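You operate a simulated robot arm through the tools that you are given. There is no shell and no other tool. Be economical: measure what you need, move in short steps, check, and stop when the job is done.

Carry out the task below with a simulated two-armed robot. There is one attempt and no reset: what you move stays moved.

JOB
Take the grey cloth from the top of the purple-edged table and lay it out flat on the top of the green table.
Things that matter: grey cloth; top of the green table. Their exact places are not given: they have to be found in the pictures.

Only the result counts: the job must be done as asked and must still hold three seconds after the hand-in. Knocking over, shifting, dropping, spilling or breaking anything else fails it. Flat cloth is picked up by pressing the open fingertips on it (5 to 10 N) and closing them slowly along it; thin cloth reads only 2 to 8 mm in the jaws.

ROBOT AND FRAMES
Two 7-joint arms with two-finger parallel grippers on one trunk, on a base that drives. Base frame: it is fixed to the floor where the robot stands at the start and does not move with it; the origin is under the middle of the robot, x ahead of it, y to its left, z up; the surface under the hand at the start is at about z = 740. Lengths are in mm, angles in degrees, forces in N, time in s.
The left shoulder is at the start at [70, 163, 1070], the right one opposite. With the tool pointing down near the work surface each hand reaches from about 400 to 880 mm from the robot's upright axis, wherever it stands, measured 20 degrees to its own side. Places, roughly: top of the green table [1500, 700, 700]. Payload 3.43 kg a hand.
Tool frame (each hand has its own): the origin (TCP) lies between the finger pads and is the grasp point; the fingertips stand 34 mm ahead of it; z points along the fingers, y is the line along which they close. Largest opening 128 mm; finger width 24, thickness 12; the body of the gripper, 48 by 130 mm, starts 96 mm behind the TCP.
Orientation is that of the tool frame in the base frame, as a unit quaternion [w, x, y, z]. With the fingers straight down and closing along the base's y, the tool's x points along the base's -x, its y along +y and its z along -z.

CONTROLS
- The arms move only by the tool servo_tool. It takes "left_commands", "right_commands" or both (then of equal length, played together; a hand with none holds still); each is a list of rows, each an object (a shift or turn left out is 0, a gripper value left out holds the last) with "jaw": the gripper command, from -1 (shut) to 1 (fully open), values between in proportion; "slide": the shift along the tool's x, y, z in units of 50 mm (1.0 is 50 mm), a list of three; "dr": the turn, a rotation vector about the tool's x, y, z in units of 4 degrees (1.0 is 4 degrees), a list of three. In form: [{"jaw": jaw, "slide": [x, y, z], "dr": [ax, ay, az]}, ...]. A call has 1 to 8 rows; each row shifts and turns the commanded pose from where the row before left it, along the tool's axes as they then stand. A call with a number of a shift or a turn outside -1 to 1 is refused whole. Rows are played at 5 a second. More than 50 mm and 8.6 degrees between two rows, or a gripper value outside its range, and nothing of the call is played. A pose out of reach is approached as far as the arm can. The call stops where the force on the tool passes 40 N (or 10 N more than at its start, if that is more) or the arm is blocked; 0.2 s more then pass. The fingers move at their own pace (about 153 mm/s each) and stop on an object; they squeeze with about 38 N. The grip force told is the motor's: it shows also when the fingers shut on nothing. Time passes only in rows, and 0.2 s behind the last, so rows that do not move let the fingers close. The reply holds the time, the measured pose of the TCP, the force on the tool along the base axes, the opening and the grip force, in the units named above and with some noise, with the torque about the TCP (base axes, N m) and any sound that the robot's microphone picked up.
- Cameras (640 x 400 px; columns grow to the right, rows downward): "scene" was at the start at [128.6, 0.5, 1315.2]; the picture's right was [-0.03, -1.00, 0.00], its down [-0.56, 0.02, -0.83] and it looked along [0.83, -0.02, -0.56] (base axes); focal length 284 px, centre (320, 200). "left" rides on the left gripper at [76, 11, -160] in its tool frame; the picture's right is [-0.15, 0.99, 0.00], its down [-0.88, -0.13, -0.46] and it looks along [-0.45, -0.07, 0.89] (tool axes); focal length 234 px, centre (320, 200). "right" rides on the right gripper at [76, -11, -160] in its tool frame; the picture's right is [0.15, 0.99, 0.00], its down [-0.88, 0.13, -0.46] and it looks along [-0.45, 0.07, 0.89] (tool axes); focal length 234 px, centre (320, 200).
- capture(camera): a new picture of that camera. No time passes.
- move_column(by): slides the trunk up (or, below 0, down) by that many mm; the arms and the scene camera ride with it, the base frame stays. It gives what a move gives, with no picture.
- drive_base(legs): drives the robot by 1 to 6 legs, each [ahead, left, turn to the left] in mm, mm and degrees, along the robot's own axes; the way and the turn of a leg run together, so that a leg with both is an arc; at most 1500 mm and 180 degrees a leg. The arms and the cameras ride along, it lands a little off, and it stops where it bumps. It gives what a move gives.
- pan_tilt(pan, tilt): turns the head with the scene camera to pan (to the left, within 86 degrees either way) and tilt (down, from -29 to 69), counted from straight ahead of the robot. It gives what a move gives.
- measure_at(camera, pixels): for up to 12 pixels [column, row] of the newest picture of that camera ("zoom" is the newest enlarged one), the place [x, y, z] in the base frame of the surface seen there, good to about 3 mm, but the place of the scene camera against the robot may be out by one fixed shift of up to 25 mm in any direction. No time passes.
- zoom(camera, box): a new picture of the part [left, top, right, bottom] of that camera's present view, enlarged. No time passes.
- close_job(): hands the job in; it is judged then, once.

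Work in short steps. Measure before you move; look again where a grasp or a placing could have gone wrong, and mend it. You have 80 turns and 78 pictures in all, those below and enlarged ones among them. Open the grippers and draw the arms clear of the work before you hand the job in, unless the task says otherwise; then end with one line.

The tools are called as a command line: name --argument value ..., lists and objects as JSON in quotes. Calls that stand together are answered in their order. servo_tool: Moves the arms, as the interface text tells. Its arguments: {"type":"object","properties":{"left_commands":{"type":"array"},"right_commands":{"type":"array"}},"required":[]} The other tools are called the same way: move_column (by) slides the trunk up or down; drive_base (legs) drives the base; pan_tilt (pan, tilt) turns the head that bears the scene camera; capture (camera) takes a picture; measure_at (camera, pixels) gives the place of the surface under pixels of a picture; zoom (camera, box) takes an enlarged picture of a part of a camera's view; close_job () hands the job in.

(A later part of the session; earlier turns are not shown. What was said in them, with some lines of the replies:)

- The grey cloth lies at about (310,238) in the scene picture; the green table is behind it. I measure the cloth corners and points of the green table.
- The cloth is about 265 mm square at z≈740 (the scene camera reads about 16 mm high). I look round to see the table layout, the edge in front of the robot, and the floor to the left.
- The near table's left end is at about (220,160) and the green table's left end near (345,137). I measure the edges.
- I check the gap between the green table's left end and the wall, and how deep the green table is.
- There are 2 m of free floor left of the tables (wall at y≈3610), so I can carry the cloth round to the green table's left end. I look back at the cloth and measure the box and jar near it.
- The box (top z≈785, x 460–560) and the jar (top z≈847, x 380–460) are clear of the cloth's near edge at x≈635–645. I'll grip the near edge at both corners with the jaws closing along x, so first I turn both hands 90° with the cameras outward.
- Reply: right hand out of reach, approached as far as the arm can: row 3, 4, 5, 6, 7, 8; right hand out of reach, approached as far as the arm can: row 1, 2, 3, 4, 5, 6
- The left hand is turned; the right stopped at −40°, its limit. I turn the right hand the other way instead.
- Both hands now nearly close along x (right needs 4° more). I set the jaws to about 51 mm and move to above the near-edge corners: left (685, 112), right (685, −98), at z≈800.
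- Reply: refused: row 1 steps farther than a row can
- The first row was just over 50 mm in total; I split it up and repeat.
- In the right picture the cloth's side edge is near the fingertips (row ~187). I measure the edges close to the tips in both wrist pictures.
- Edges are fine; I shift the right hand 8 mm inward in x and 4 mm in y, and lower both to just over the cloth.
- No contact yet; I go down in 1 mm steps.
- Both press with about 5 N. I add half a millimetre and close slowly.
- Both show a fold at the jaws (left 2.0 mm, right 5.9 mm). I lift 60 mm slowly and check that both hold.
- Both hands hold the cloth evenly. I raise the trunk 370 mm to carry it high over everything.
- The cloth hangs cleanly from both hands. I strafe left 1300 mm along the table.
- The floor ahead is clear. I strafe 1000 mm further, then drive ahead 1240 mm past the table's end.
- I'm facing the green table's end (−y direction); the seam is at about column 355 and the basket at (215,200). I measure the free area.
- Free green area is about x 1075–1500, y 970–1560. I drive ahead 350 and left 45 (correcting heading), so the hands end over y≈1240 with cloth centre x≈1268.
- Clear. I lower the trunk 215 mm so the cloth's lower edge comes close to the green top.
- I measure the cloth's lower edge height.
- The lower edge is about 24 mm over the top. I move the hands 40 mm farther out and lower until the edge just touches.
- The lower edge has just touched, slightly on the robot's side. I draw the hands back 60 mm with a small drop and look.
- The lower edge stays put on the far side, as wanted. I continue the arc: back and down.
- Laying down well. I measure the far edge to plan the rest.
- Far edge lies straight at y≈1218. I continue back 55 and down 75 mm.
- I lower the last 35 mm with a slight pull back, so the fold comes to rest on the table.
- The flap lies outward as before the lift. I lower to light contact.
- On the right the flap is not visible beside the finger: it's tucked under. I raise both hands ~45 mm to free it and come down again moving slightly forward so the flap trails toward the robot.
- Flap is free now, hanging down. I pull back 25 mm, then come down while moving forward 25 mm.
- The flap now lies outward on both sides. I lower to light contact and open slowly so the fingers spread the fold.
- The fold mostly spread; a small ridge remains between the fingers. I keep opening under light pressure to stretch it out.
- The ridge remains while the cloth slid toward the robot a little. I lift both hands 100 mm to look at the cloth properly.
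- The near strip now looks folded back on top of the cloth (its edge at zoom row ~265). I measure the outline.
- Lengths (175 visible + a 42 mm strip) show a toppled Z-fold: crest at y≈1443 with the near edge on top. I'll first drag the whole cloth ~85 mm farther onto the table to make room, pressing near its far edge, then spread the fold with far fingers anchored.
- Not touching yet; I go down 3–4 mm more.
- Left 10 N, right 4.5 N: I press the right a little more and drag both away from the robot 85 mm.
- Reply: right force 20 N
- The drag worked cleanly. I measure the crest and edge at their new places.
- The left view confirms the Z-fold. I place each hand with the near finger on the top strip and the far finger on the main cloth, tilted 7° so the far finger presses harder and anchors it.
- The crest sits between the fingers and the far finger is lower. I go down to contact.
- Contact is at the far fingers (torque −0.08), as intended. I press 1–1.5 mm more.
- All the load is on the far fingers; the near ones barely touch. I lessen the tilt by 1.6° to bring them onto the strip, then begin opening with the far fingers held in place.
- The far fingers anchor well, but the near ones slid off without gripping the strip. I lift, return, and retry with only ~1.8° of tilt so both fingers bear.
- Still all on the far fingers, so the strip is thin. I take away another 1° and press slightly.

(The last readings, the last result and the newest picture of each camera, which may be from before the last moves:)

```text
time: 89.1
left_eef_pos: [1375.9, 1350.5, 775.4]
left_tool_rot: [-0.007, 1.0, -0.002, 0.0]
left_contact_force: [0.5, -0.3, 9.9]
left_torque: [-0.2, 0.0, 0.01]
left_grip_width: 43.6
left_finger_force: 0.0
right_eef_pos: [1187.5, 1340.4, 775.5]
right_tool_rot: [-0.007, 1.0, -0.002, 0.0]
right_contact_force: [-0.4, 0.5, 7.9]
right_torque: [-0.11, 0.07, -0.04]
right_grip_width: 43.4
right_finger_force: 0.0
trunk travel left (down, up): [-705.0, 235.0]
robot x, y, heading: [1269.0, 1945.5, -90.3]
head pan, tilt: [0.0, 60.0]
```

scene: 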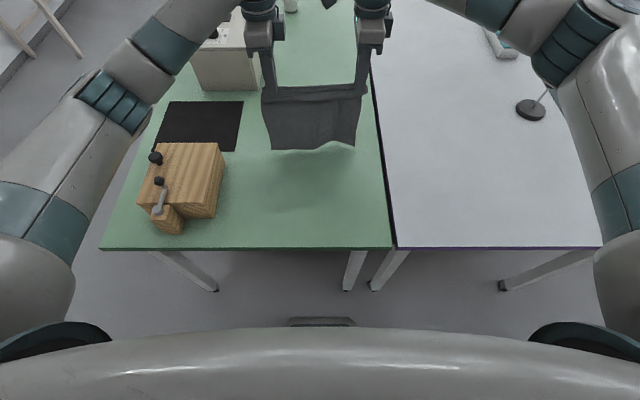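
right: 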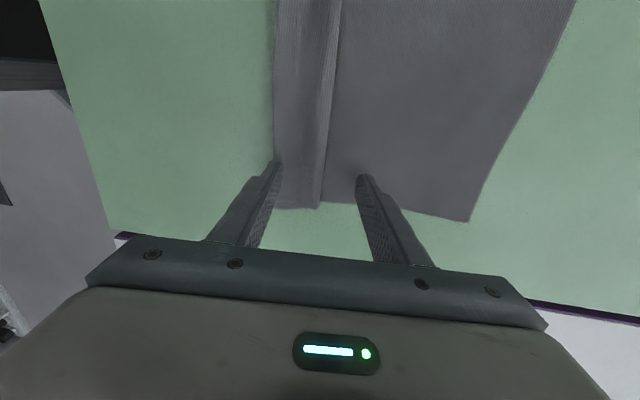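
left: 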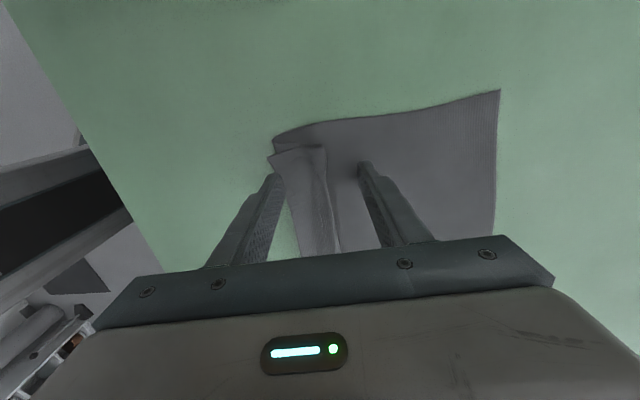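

Now far ≈6–8.5 N, near ≈1.5–2 N. I open with the far fingers held in place.

servo_tool --left_commands '[{"jaw": -0.24, "slide": [0, -0.051, 0.001], "dr": [-0.012, 0, 0]}, {"jaw": -0.16, "slide": [0, -0.051, 0.001], "dr": [-0.012, 0, 0]}, {"jaw": -0.08, "slide": [0, -0.051, 0.001], "dr": [-0.012, 0, 0]}, {"jaw": 0.0, "slide": [0, -0.051, 0.001], "dr": [-0.012, 0, 0]}, {"jaw": 0.08, "slide": [0, -0.051, 0.001], "dr": [-0.012, 0, 0]}, {}]' --right_commands '[{"jaw": -0.24, "slide": [0, -0.051, 0.001], "dr": [-0.012, 0, 0]}, {"jaw": -0.16, "slide": [0, -0.051, 0.001], "dr": [-0.012, 0, 0]}, {"jaw": -0.08, "slide": [0, -0.051, 0.001], "dr": [-0.012, 0, 0]}, {"jaw": 0.0, "slide": [0, -0.051, 0.001], "dr": [-0.012, 0, 0]}, {"jaw": 0.08, "slide": [0, -0.051, 0.001], "dr": [-0.012, 0, 0]}, {}]'

capture --camera "left"

capture --camera "right"

```text
time: 90.5
left_eef_pos: [1376.0, 1363.4, 776.2]
left_tool_rot: [-0.004, 1.0, -0.002, 0.0]
left_contact_force: [1.3, -2.7, 14.9]
left_torque: [-0.36, 0.02, 0.0]
left_grip_width: 68.4
left_finger_force: 0.1
right_eef_pos: [1187.1, 1350.8, 775.0]
right_tool_rot: [-0.005, 1.0, -0.002, 0.002]
right_contact_force: [1.7, -2.7, 12.5]
right_torque: [-0.4, 0.02, 0.04]
right_grip_width: 69.3
right_finger_force: 0.2
trunk travel left (down, up): [-705.0, 235.0]
robot x, y, heading: [1264.0, 1944.8, -90.2]
head pan, tilt: [0.0, 60.0]
```

```text
18 pictures are left
```

left: 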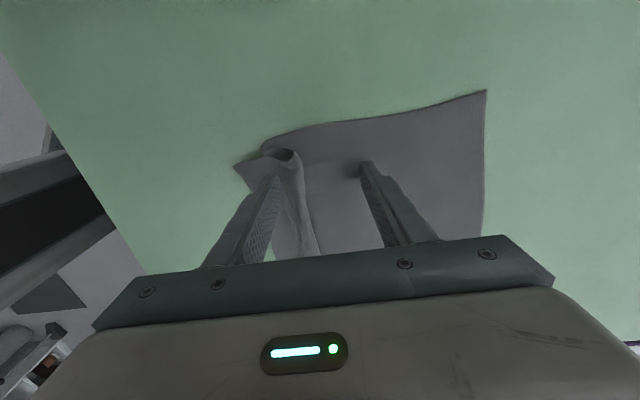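

```text
17 pictures are left
```

right: 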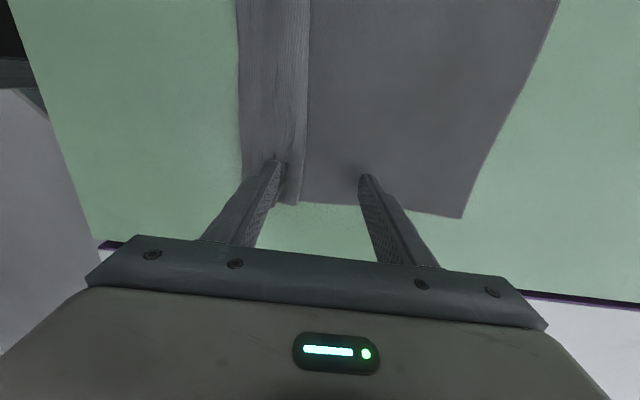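

It works: the near edge is moving out and the fold is opening. I continue opening.

servo_tool --left_commands '[{"jaw": 0.18, "slide": [0, -0.064, 0], "dr": [-0.012, 0, 0]}, {"jaw": 0.28, "slide": [0, -0.064, 0], "dr": [-0.012, 0, 0]}, {"jaw": 0.38, "slide": [0, -0.064, 0], "dr": [-0.01, 0, 0]}, {"jaw": 0.48, "slide": [0, -0.064, 0], "dr": [-0.01, 0, 0]}, {"jaw": 0.58, "slide": [0, -0.064, 0], "dr": [-0.01, 0, 0]}, {"jaw": 0.68, "slide": [0, -0.064, 0], "dr": [-0.01, 0, 0]}, {}]' --right_commands '[{"jaw": 0.18, "slide": [0, -0.064, 0], "dr": [-0.012, 0, 0]}, {"jaw": 0.28, "slide": [0, -0.064, 0], "dr": [-0.012, 0, 0]}, {"jaw": 0.38, "slide": [0, -0.064, 0], "dr": [-0.012, 0, 0]}, {"jaw": 0.48, "slide": [0, -0.064, 0], "dr": [-0.012, 0, 0]}, {"jaw": 0.58, "slide": [0, -0.064, 0], "dr": [-0.012, 0, 0]}, {"jaw": 0.68, "slide": [0, -0.064, 0], "dr": [-0.012, 0, 0]}, {}]'

zoom --camera "scene" --box '[230, 120, 406, 230]'

capture --camera "left"

```text
time: 92.1
left_eef_pos: [1376.4, 1384.0, 775.5]
left_tool_rot: [-0.003, 1.0, -0.002, 0.001]
left_contact_force: [0.5, 1.3, 12.4]
left_torque: [-0.7, 0.05, 0.01]
left_grip_width: 106.9
left_finger_force: 0.0
right_eef_pos: [1187.7, 1371.7, 775.1]
right_tool_rot: [-0.003, 1.0, -0.002, 0.0]
right_contact_force: [0.6, 2.3, 18.1]
right_torque: [-0.99, 0.11, 0.01]
right_grip_width: 106.1
right_finger_force: 0.1
trunk travel left (down, up): [-705.0, 235.0]
robot x, y, heading: [1267.0, 1949.5, -90.4]
head pan, tilt: [0.0, 60.0]
```

```text
3.64 times, centred on (318, 175) of scene
```

zoom: 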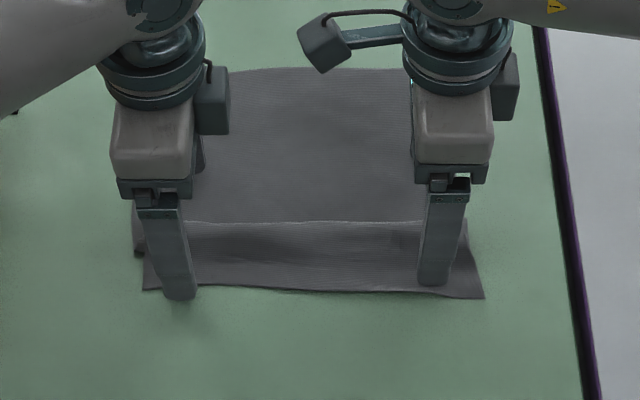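

```text
15 pictures are left
```

left: 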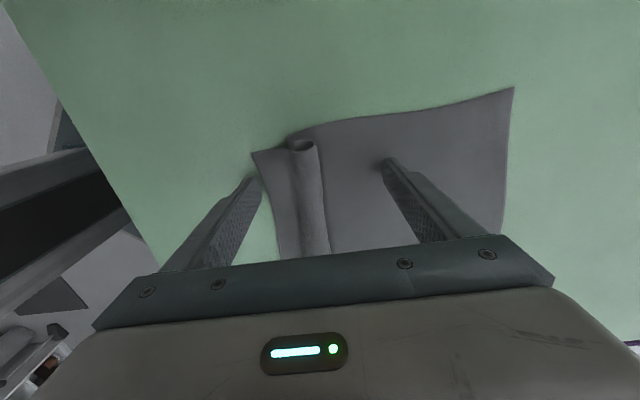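

The fold is about half pulled out, and the near finger then slipped past the edge. I measure the new near edge and ridge for a second stroke.

measure_at --camera "zoom" --pixels '[[155, 287], [300, 290], [470, 296], [210, 222], [300, 221], [400, 224], [210, 250], [395, 250]]'

measure_at --camera "left" --pixels '[[256, 154], [275, 195], [290, 150], [316, 150], [322, 200], [275, 160]]'

```text
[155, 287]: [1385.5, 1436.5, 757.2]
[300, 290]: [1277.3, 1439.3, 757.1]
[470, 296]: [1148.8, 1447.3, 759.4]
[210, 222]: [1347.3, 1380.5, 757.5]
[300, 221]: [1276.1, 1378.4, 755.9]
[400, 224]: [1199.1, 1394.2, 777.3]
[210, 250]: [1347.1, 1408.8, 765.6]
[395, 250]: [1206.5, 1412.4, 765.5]
```

```text
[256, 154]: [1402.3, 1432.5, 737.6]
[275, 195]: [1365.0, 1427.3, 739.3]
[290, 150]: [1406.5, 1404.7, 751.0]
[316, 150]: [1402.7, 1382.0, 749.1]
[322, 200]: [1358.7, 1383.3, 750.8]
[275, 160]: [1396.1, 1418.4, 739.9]
```

Near edge is at y≈1430 (left) / 1441 (right), with the ridge about 1382–1406. I lift, re-set the fingers on both sides of the ridge with nearly no tilt, and lower again.

servo_tool --left_commands '[{"slide": [0, 0, -0.6]}, {"jaw": -0.4, "slide": [0, -0.18, 0], "dr": [-0.05, 0, 0]}, {}, {"slide": [0, 0, 0.3]}, {"slide": [0, 0, 0.22]}, {}]' --right_commands '[{"slide": [0, 0, -0.6]}, {"jaw": -0.37, "slide": [0, -0.55, 0], "dr": [-0.05, 0, 0]}, {}, {"slide": [0, 0, 0.3]}, {"slide": [0, 0, 0.22]}, {}]'

capture --camera "left"

capture --camera "right"

```text
time: 93.5
left_eef_pos: [1376.0, 1389.7, 779.1]
left_tool_rot: [-0.003, 1.0, -0.002, 0.0]
left_contact_force: [0.5, -0.8, 0.6]
left_torque: [-0.01, -0.01, 0.0]
left_grip_width: 38.5
left_finger_force: 0.0
right_eef_pos: [1188.0, 1396.7, 777.5]
right_tool_rot: [-0.002, 1.0, -0.003, 0.0]
right_contact_force: [0.4, -0.1, -0.5]
right_torque: [-0.01, -0.02, -0.02]
right_grip_width: 40.2
right_finger_force: 0.1
trunk travel left (down, up): [-705.0, 235.0]
robot x, y, heading: [1268.2, 1946.8, -90.1]
head pan, tilt: [0.0, 60.0]
```

```text
14 pictures are left
```

left: 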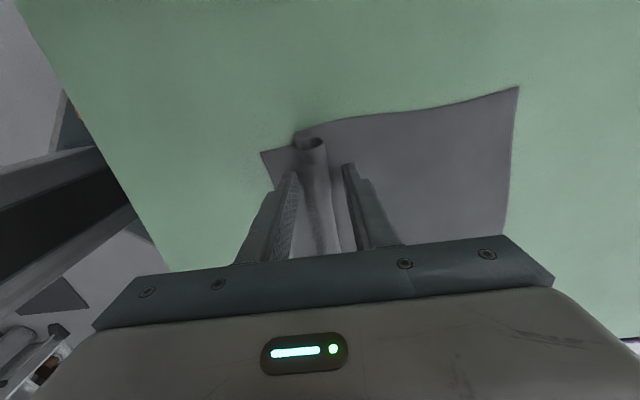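

```text
13 pictures are left
```

right: 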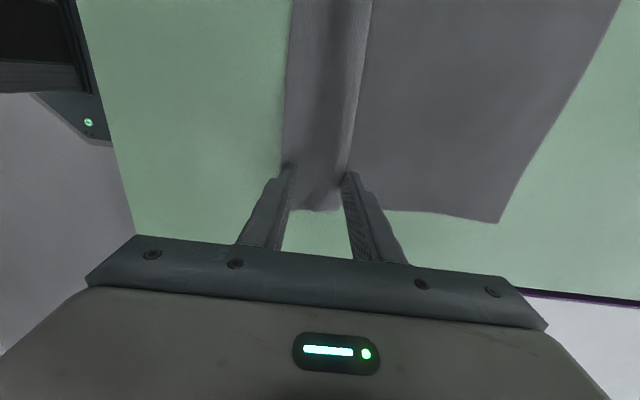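

Left straddles the ridge well. On the right the far finger would land on the ridge, so I raise the right hand, shift it 13 mm forward and open it to 56 mm, then lower both to contact.

servo_tool --left_commands '[{}, {}, {}, {"slide": [0, 0, 0.04]}, {"slide": [0, 0, 0.04]}, {}]' --right_commands '[{"slide": [0, 0, -0.4]}, {"jaw": -0.125, "slide": [0, 0.26, 0]}, {"slide": [0, 0, 0.2]}, {"slide": [0, 0, 0.2]}, {"slide": [0, 0, 0.045]}, {}]'

```text
time: 94.9
left_eef_pos: [1376.1, 1390.5, 774.7]
left_tool_rot: [-0.002, 1.0, -0.002, 0.0]
left_contact_force: [-0.4, 1.1, 5.8]
left_torque: [-0.05, -0.01, 0.0]
left_grip_width: 38.1
left_finger_force: 0.1
right_eef_pos: [1188.0, 1384.5, 774.5]
right_tool_rot: [-0.002, 1.0, -0.002, 0.0]
right_contact_force: [-0.3, -0.5, 0.9]
right_torque: [0.0, 0.03, 0.03]
right_grip_width: 55.9
right_finger_force: 0.0
trunk travel left (down, up): [-705.0, 235.0]
robot x, y, heading: [1268.8, 1948.3, -90.2]
head pan, tilt: [0.0, 60.0]
```

I press slightly more on both and stroke outward with the far fingers held.

servo_tool --left_commands '[{"slide": [0, 0, 0.014]}, {"jaw": -0.3, "slide": [0, -0.064, 0]}, {"jaw": -0.2, "slide": [0, -0.064, 0]}, {"jaw": -0.1, "slide": [0, -0.064, 0]}, {"jaw": 0.0, "slide": [0, -0.064, 0]}, {"jaw": 0.1, "slide": [0, -0.064, 0]}, {"jaw": 0.2, "slide": [0, -0.064, 0]}, {}]' --right_commands '[{"slide": [0, 0, 0.025]}, {"jaw": -0.025, "slide": [0, -0.064, 0]}, {"jaw": 0.075, "slide": [0, -0.064, 0]}, {"jaw": 0.175, "slide": [0, -0.064, 0]}, {"jaw": 0.275, "slide": [0, -0.064, 0]}, {"jaw": 0.375, "slide": [0, -0.064, 0]}, {"jaw": 0.475, "slide": [0, -0.064, 0]}, {}]'

zoom --camera "scene" --box '[230, 120, 406, 230]'

```text
time: 96.7
left_eef_pos: [1375.1, 1412.1, 774.7]
left_tool_rot: [0.0, 1.0, -0.002, 0.001]
left_contact_force: [0.6, 2.6, 20.2]
left_torque: [-0.71, 0.03, 0.01]
left_grip_width: 75.4
left_finger_force: 0.2
right_eef_pos: [1186.7, 1405.1, 775.9]
right_tool_rot: [-0.001, 1.0, -0.001, 0.0]
right_contact_force: [1.2, -0.4, 1.0]
right_torque: [-0.02, -0.01, 0.01]
right_grip_width: 94.2
right_finger_force: 0.1
trunk travel left (down, up): [-705.0, 235.0]
robot x, y, heading: [1270.4, 1944.2, -90.2]
head pan, tilt: [0.0, 60.0]
```

```text
3.64 times, centred on (318, 175) of scene
```

zoom: 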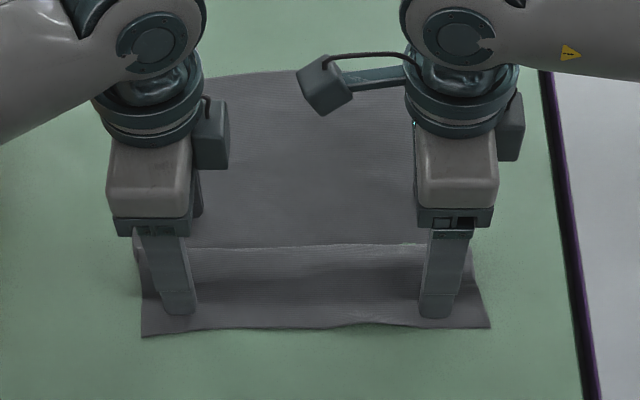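

The near edge moved out further. I look with the wrist cameras and measure.

capture --camera "left"

capture --camera "right"

measure_at --camera "zoom" --pixels '[[143, 335], [300, 327], [488, 326], [210, 247], [300, 246], [400, 244], [230, 78], [300, 262], [300, 280]]'

```text
11 pictures are left
```

left: 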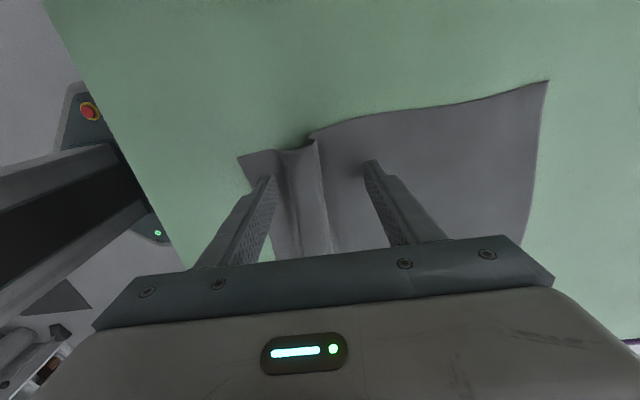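

```text
10 pictures are left
```

right: 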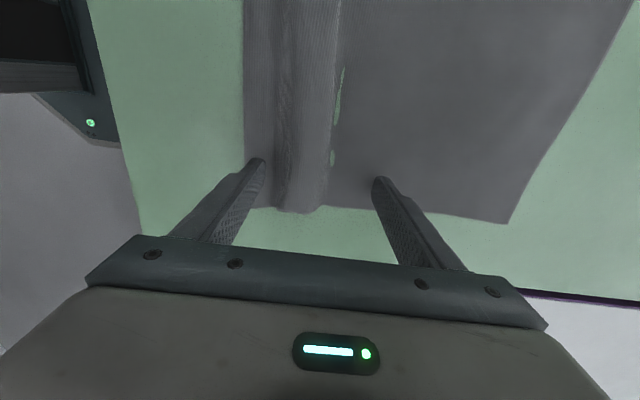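

```text
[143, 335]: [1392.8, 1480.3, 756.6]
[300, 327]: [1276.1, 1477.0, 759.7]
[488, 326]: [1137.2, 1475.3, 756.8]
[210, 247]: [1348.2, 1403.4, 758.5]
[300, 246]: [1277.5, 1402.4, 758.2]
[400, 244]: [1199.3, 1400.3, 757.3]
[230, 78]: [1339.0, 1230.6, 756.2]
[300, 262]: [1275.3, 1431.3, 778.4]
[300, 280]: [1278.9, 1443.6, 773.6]
```

Only about 20 mm of slack remains in a standing ridge, and the near fingers are still on the cloth. I load the near fingers a bit more and continue the stroke 25 mm.

servo_tool --left_commands '[{"dr": [-0.18, 0, 0]}, {"jaw": 0.28, "slide": [0, -0.051, 0]}, {"jaw": 0.36, "slide": [0, -0.051, 0]}, {"jaw": 0.44, "slide": [0, -0.051, 0]}, {"jaw": 0.52, "slide": [0, -0.051, 0]}, {"jaw": 0.6, "slide": [0, -0.051, 0]}, {}]' --right_commands '[{"slide": [0, 0, 0.035], "dr": [-0.05, 0, 0]}, {"jaw": 0.555, "slide": [0, -0.051, 0]}, {"jaw": 0.635, "slide": [0, -0.051, 0]}, {"jaw": 0.715, "slide": [0, -0.051, 0]}, {"jaw": 0.8, "slide": [0, -0.051, 0]}, {"jaw": 0.88, "slide": [0, -0.051, 0]}, {}]'

zoom --camera "scene" --box '[230, 120, 406, 230]'

measure_at --camera "zoom" --pixels '[[300, 246], [300, 262], [300, 280], [300, 300], [300, 320], [300, 335], [240, 262], [380, 262]]'

```text
time: 98.3
left_eef_pos: [1375.1, 1423.8, 777.0]
left_tool_rot: [0.005, 1.0, -0.002, 0.0]
left_contact_force: [0.2, -5.8, 29.1]
left_torque: [1.44, 0.01, 0.04]
left_grip_width: 98.9
left_finger_force: 0.1
right_eef_pos: [1187.9, 1418.9, 774.9]
right_tool_rot: [0.002, 1.0, -0.002, 0.001]
right_contact_force: [-3.4, -5.8, 32.0]
right_torque: [1.94, 0.08, 0.14]
right_grip_width: 116.9
right_finger_force: 0.0
trunk travel left (down, up): [-705.0, 235.0]
robot x, y, heading: [1268.4, 1944.3, -90.3]
head pan, tilt: [0.0, 60.0]
```

```text
3.64 times, centred on (318, 175) of scene
```

zoom: 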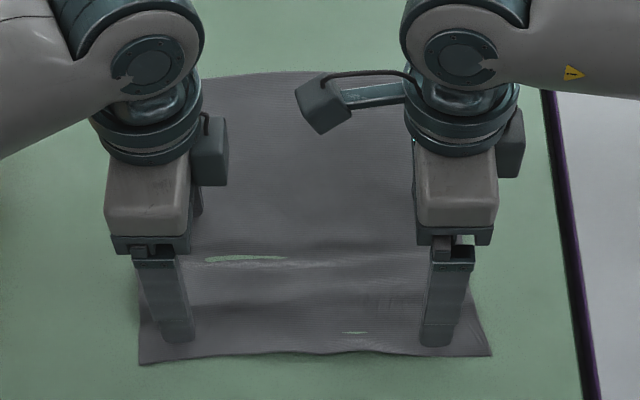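

```text
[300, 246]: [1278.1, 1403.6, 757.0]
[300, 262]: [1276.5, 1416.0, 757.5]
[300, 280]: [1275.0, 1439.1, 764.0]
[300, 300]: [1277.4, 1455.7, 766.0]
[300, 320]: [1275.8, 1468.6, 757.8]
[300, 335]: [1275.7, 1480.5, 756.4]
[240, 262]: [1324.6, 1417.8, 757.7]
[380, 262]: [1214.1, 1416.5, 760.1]
```

The ridge is now almost gone (≤9 mm bump). I lift both hands straight up and draw them aside to look.

servo_tool --left_commands '[{"slide": [0, 0, -0.2]}, {"slide": [0, 0, -0.6]}, {"slide": [0, 0, -0.9]}, {"slide": [0, 0, -0.9]}, {"slide": [0.5, 0, -0.8]}, {}]' --right_commands '[{"slide": [0, 0, -0.2]}, {"slide": [0, 0, -0.6]}, {"slide": [0, 0, -0.9]}, {"slide": [0, 0, -0.9]}, {"slide": [-0.5, 0, -0.8]}, {}]'

zoom --camera "scene" --box '[230, 110, 406, 220]'

measure_at --camera "zoom" --pixels '[[300, 282], [300, 300], [300, 320], [300, 340], [300, 355], [300, 372], [200, 310], [200, 340], [400, 310], [400, 340], [300, 200], [440, 340]]'

```text
time: 99.7
left_eef_pos: [1400.5, 1422.8, 943.3]
left_tool_rot: [0.003, 1.0, -0.003, 0.001]
left_contact_force: [0.5, -0.6, -0.3]
left_torque: [0.03, 0.01, -0.02]
left_grip_width: 102.4
left_finger_force: 0.0
right_eef_pos: [1161.5, 1416.0, 943.2]
right_tool_rot: [-0.002, 1.0, -0.002, 0.0]
right_contact_force: [0.0, -0.6, -0.1]
right_torque: [0.03, -0.03, -0.02]
right_grip_width: 120.4
right_finger_force: 0.1
trunk travel left (down, up): [-705.0, 235.0]
robot x, y, heading: [1269.9, 1943.3, -90.0]
head pan, tilt: [0.0, 60.0]
```

```text
3.64 times, centred on (318, 165) of scene
```

zoom: 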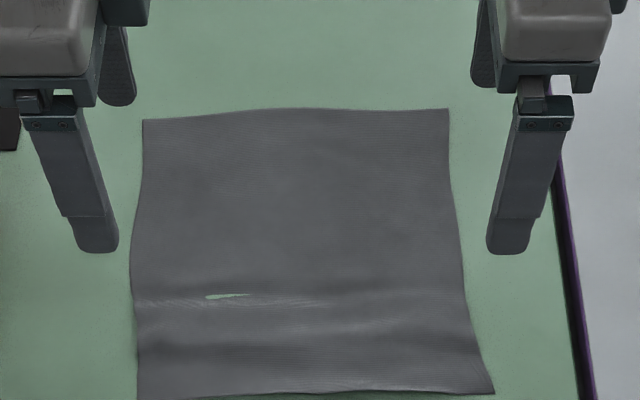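

```text
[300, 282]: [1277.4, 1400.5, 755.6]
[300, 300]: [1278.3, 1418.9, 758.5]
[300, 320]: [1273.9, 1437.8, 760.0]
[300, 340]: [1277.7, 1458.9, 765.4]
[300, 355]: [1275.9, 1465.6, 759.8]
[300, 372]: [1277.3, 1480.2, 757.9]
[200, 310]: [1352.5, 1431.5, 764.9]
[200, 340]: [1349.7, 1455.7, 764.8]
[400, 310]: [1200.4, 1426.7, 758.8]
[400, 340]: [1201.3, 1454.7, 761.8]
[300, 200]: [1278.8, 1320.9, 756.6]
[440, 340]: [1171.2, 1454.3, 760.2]
```

The cloth lies flat on the green top, fully extended (y≈1231–1500, waves ≤8 mm) and well inside the edges. I raise the arms clear and take a final look.

move_column --by 200

capture --camera "scene"

```text
time: 101.8
left_eef_pos: [1401.5, 1422.9, 1143.2]
left_tool_rot: [0.003, 1.0, -0.002, 0.0]
left_contact_force: [-0.4, 0.6, -0.2]
left_torque: [0.01, -0.01, -0.02]
left_grip_width: 102.4
left_finger_force: 0.1
right_eef_pos: [1161.6, 1416.5, 1144.3]
right_tool_rot: [0.0, 1.0, -0.001, -0.001]
right_contact_force: [-0.3, 0.4, -0.1]
right_torque: [-0.02, 0.0, -0.01]
right_grip_width: 120.2
right_finger_force: 0.0
trunk travel left (down, up): [-905.0, 35.0]
robot x, y, heading: [1269.1, 1950.0, -90.5]
head pan, tilt: [0.0, 60.0]
```

```text
7 pictures are left
```

scene: 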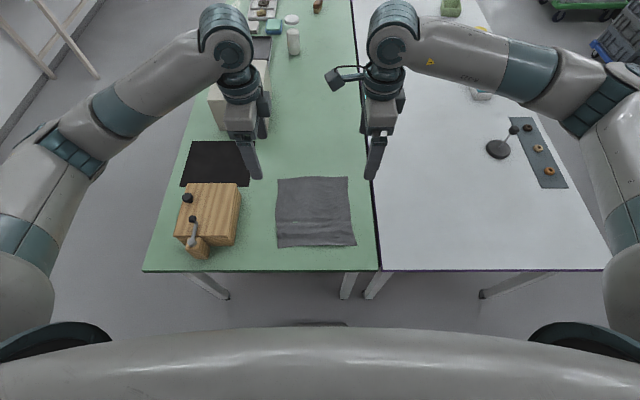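

The cloth lies flat on the green table, nothing else has moved, and the arms are clear, so I hand in.

close_job

```text
The job is handed in.
```

The grey cloth is laid out flat on top of the green table, with waves of about 8 mm at most near its near edge, and I saw nothing else moved.
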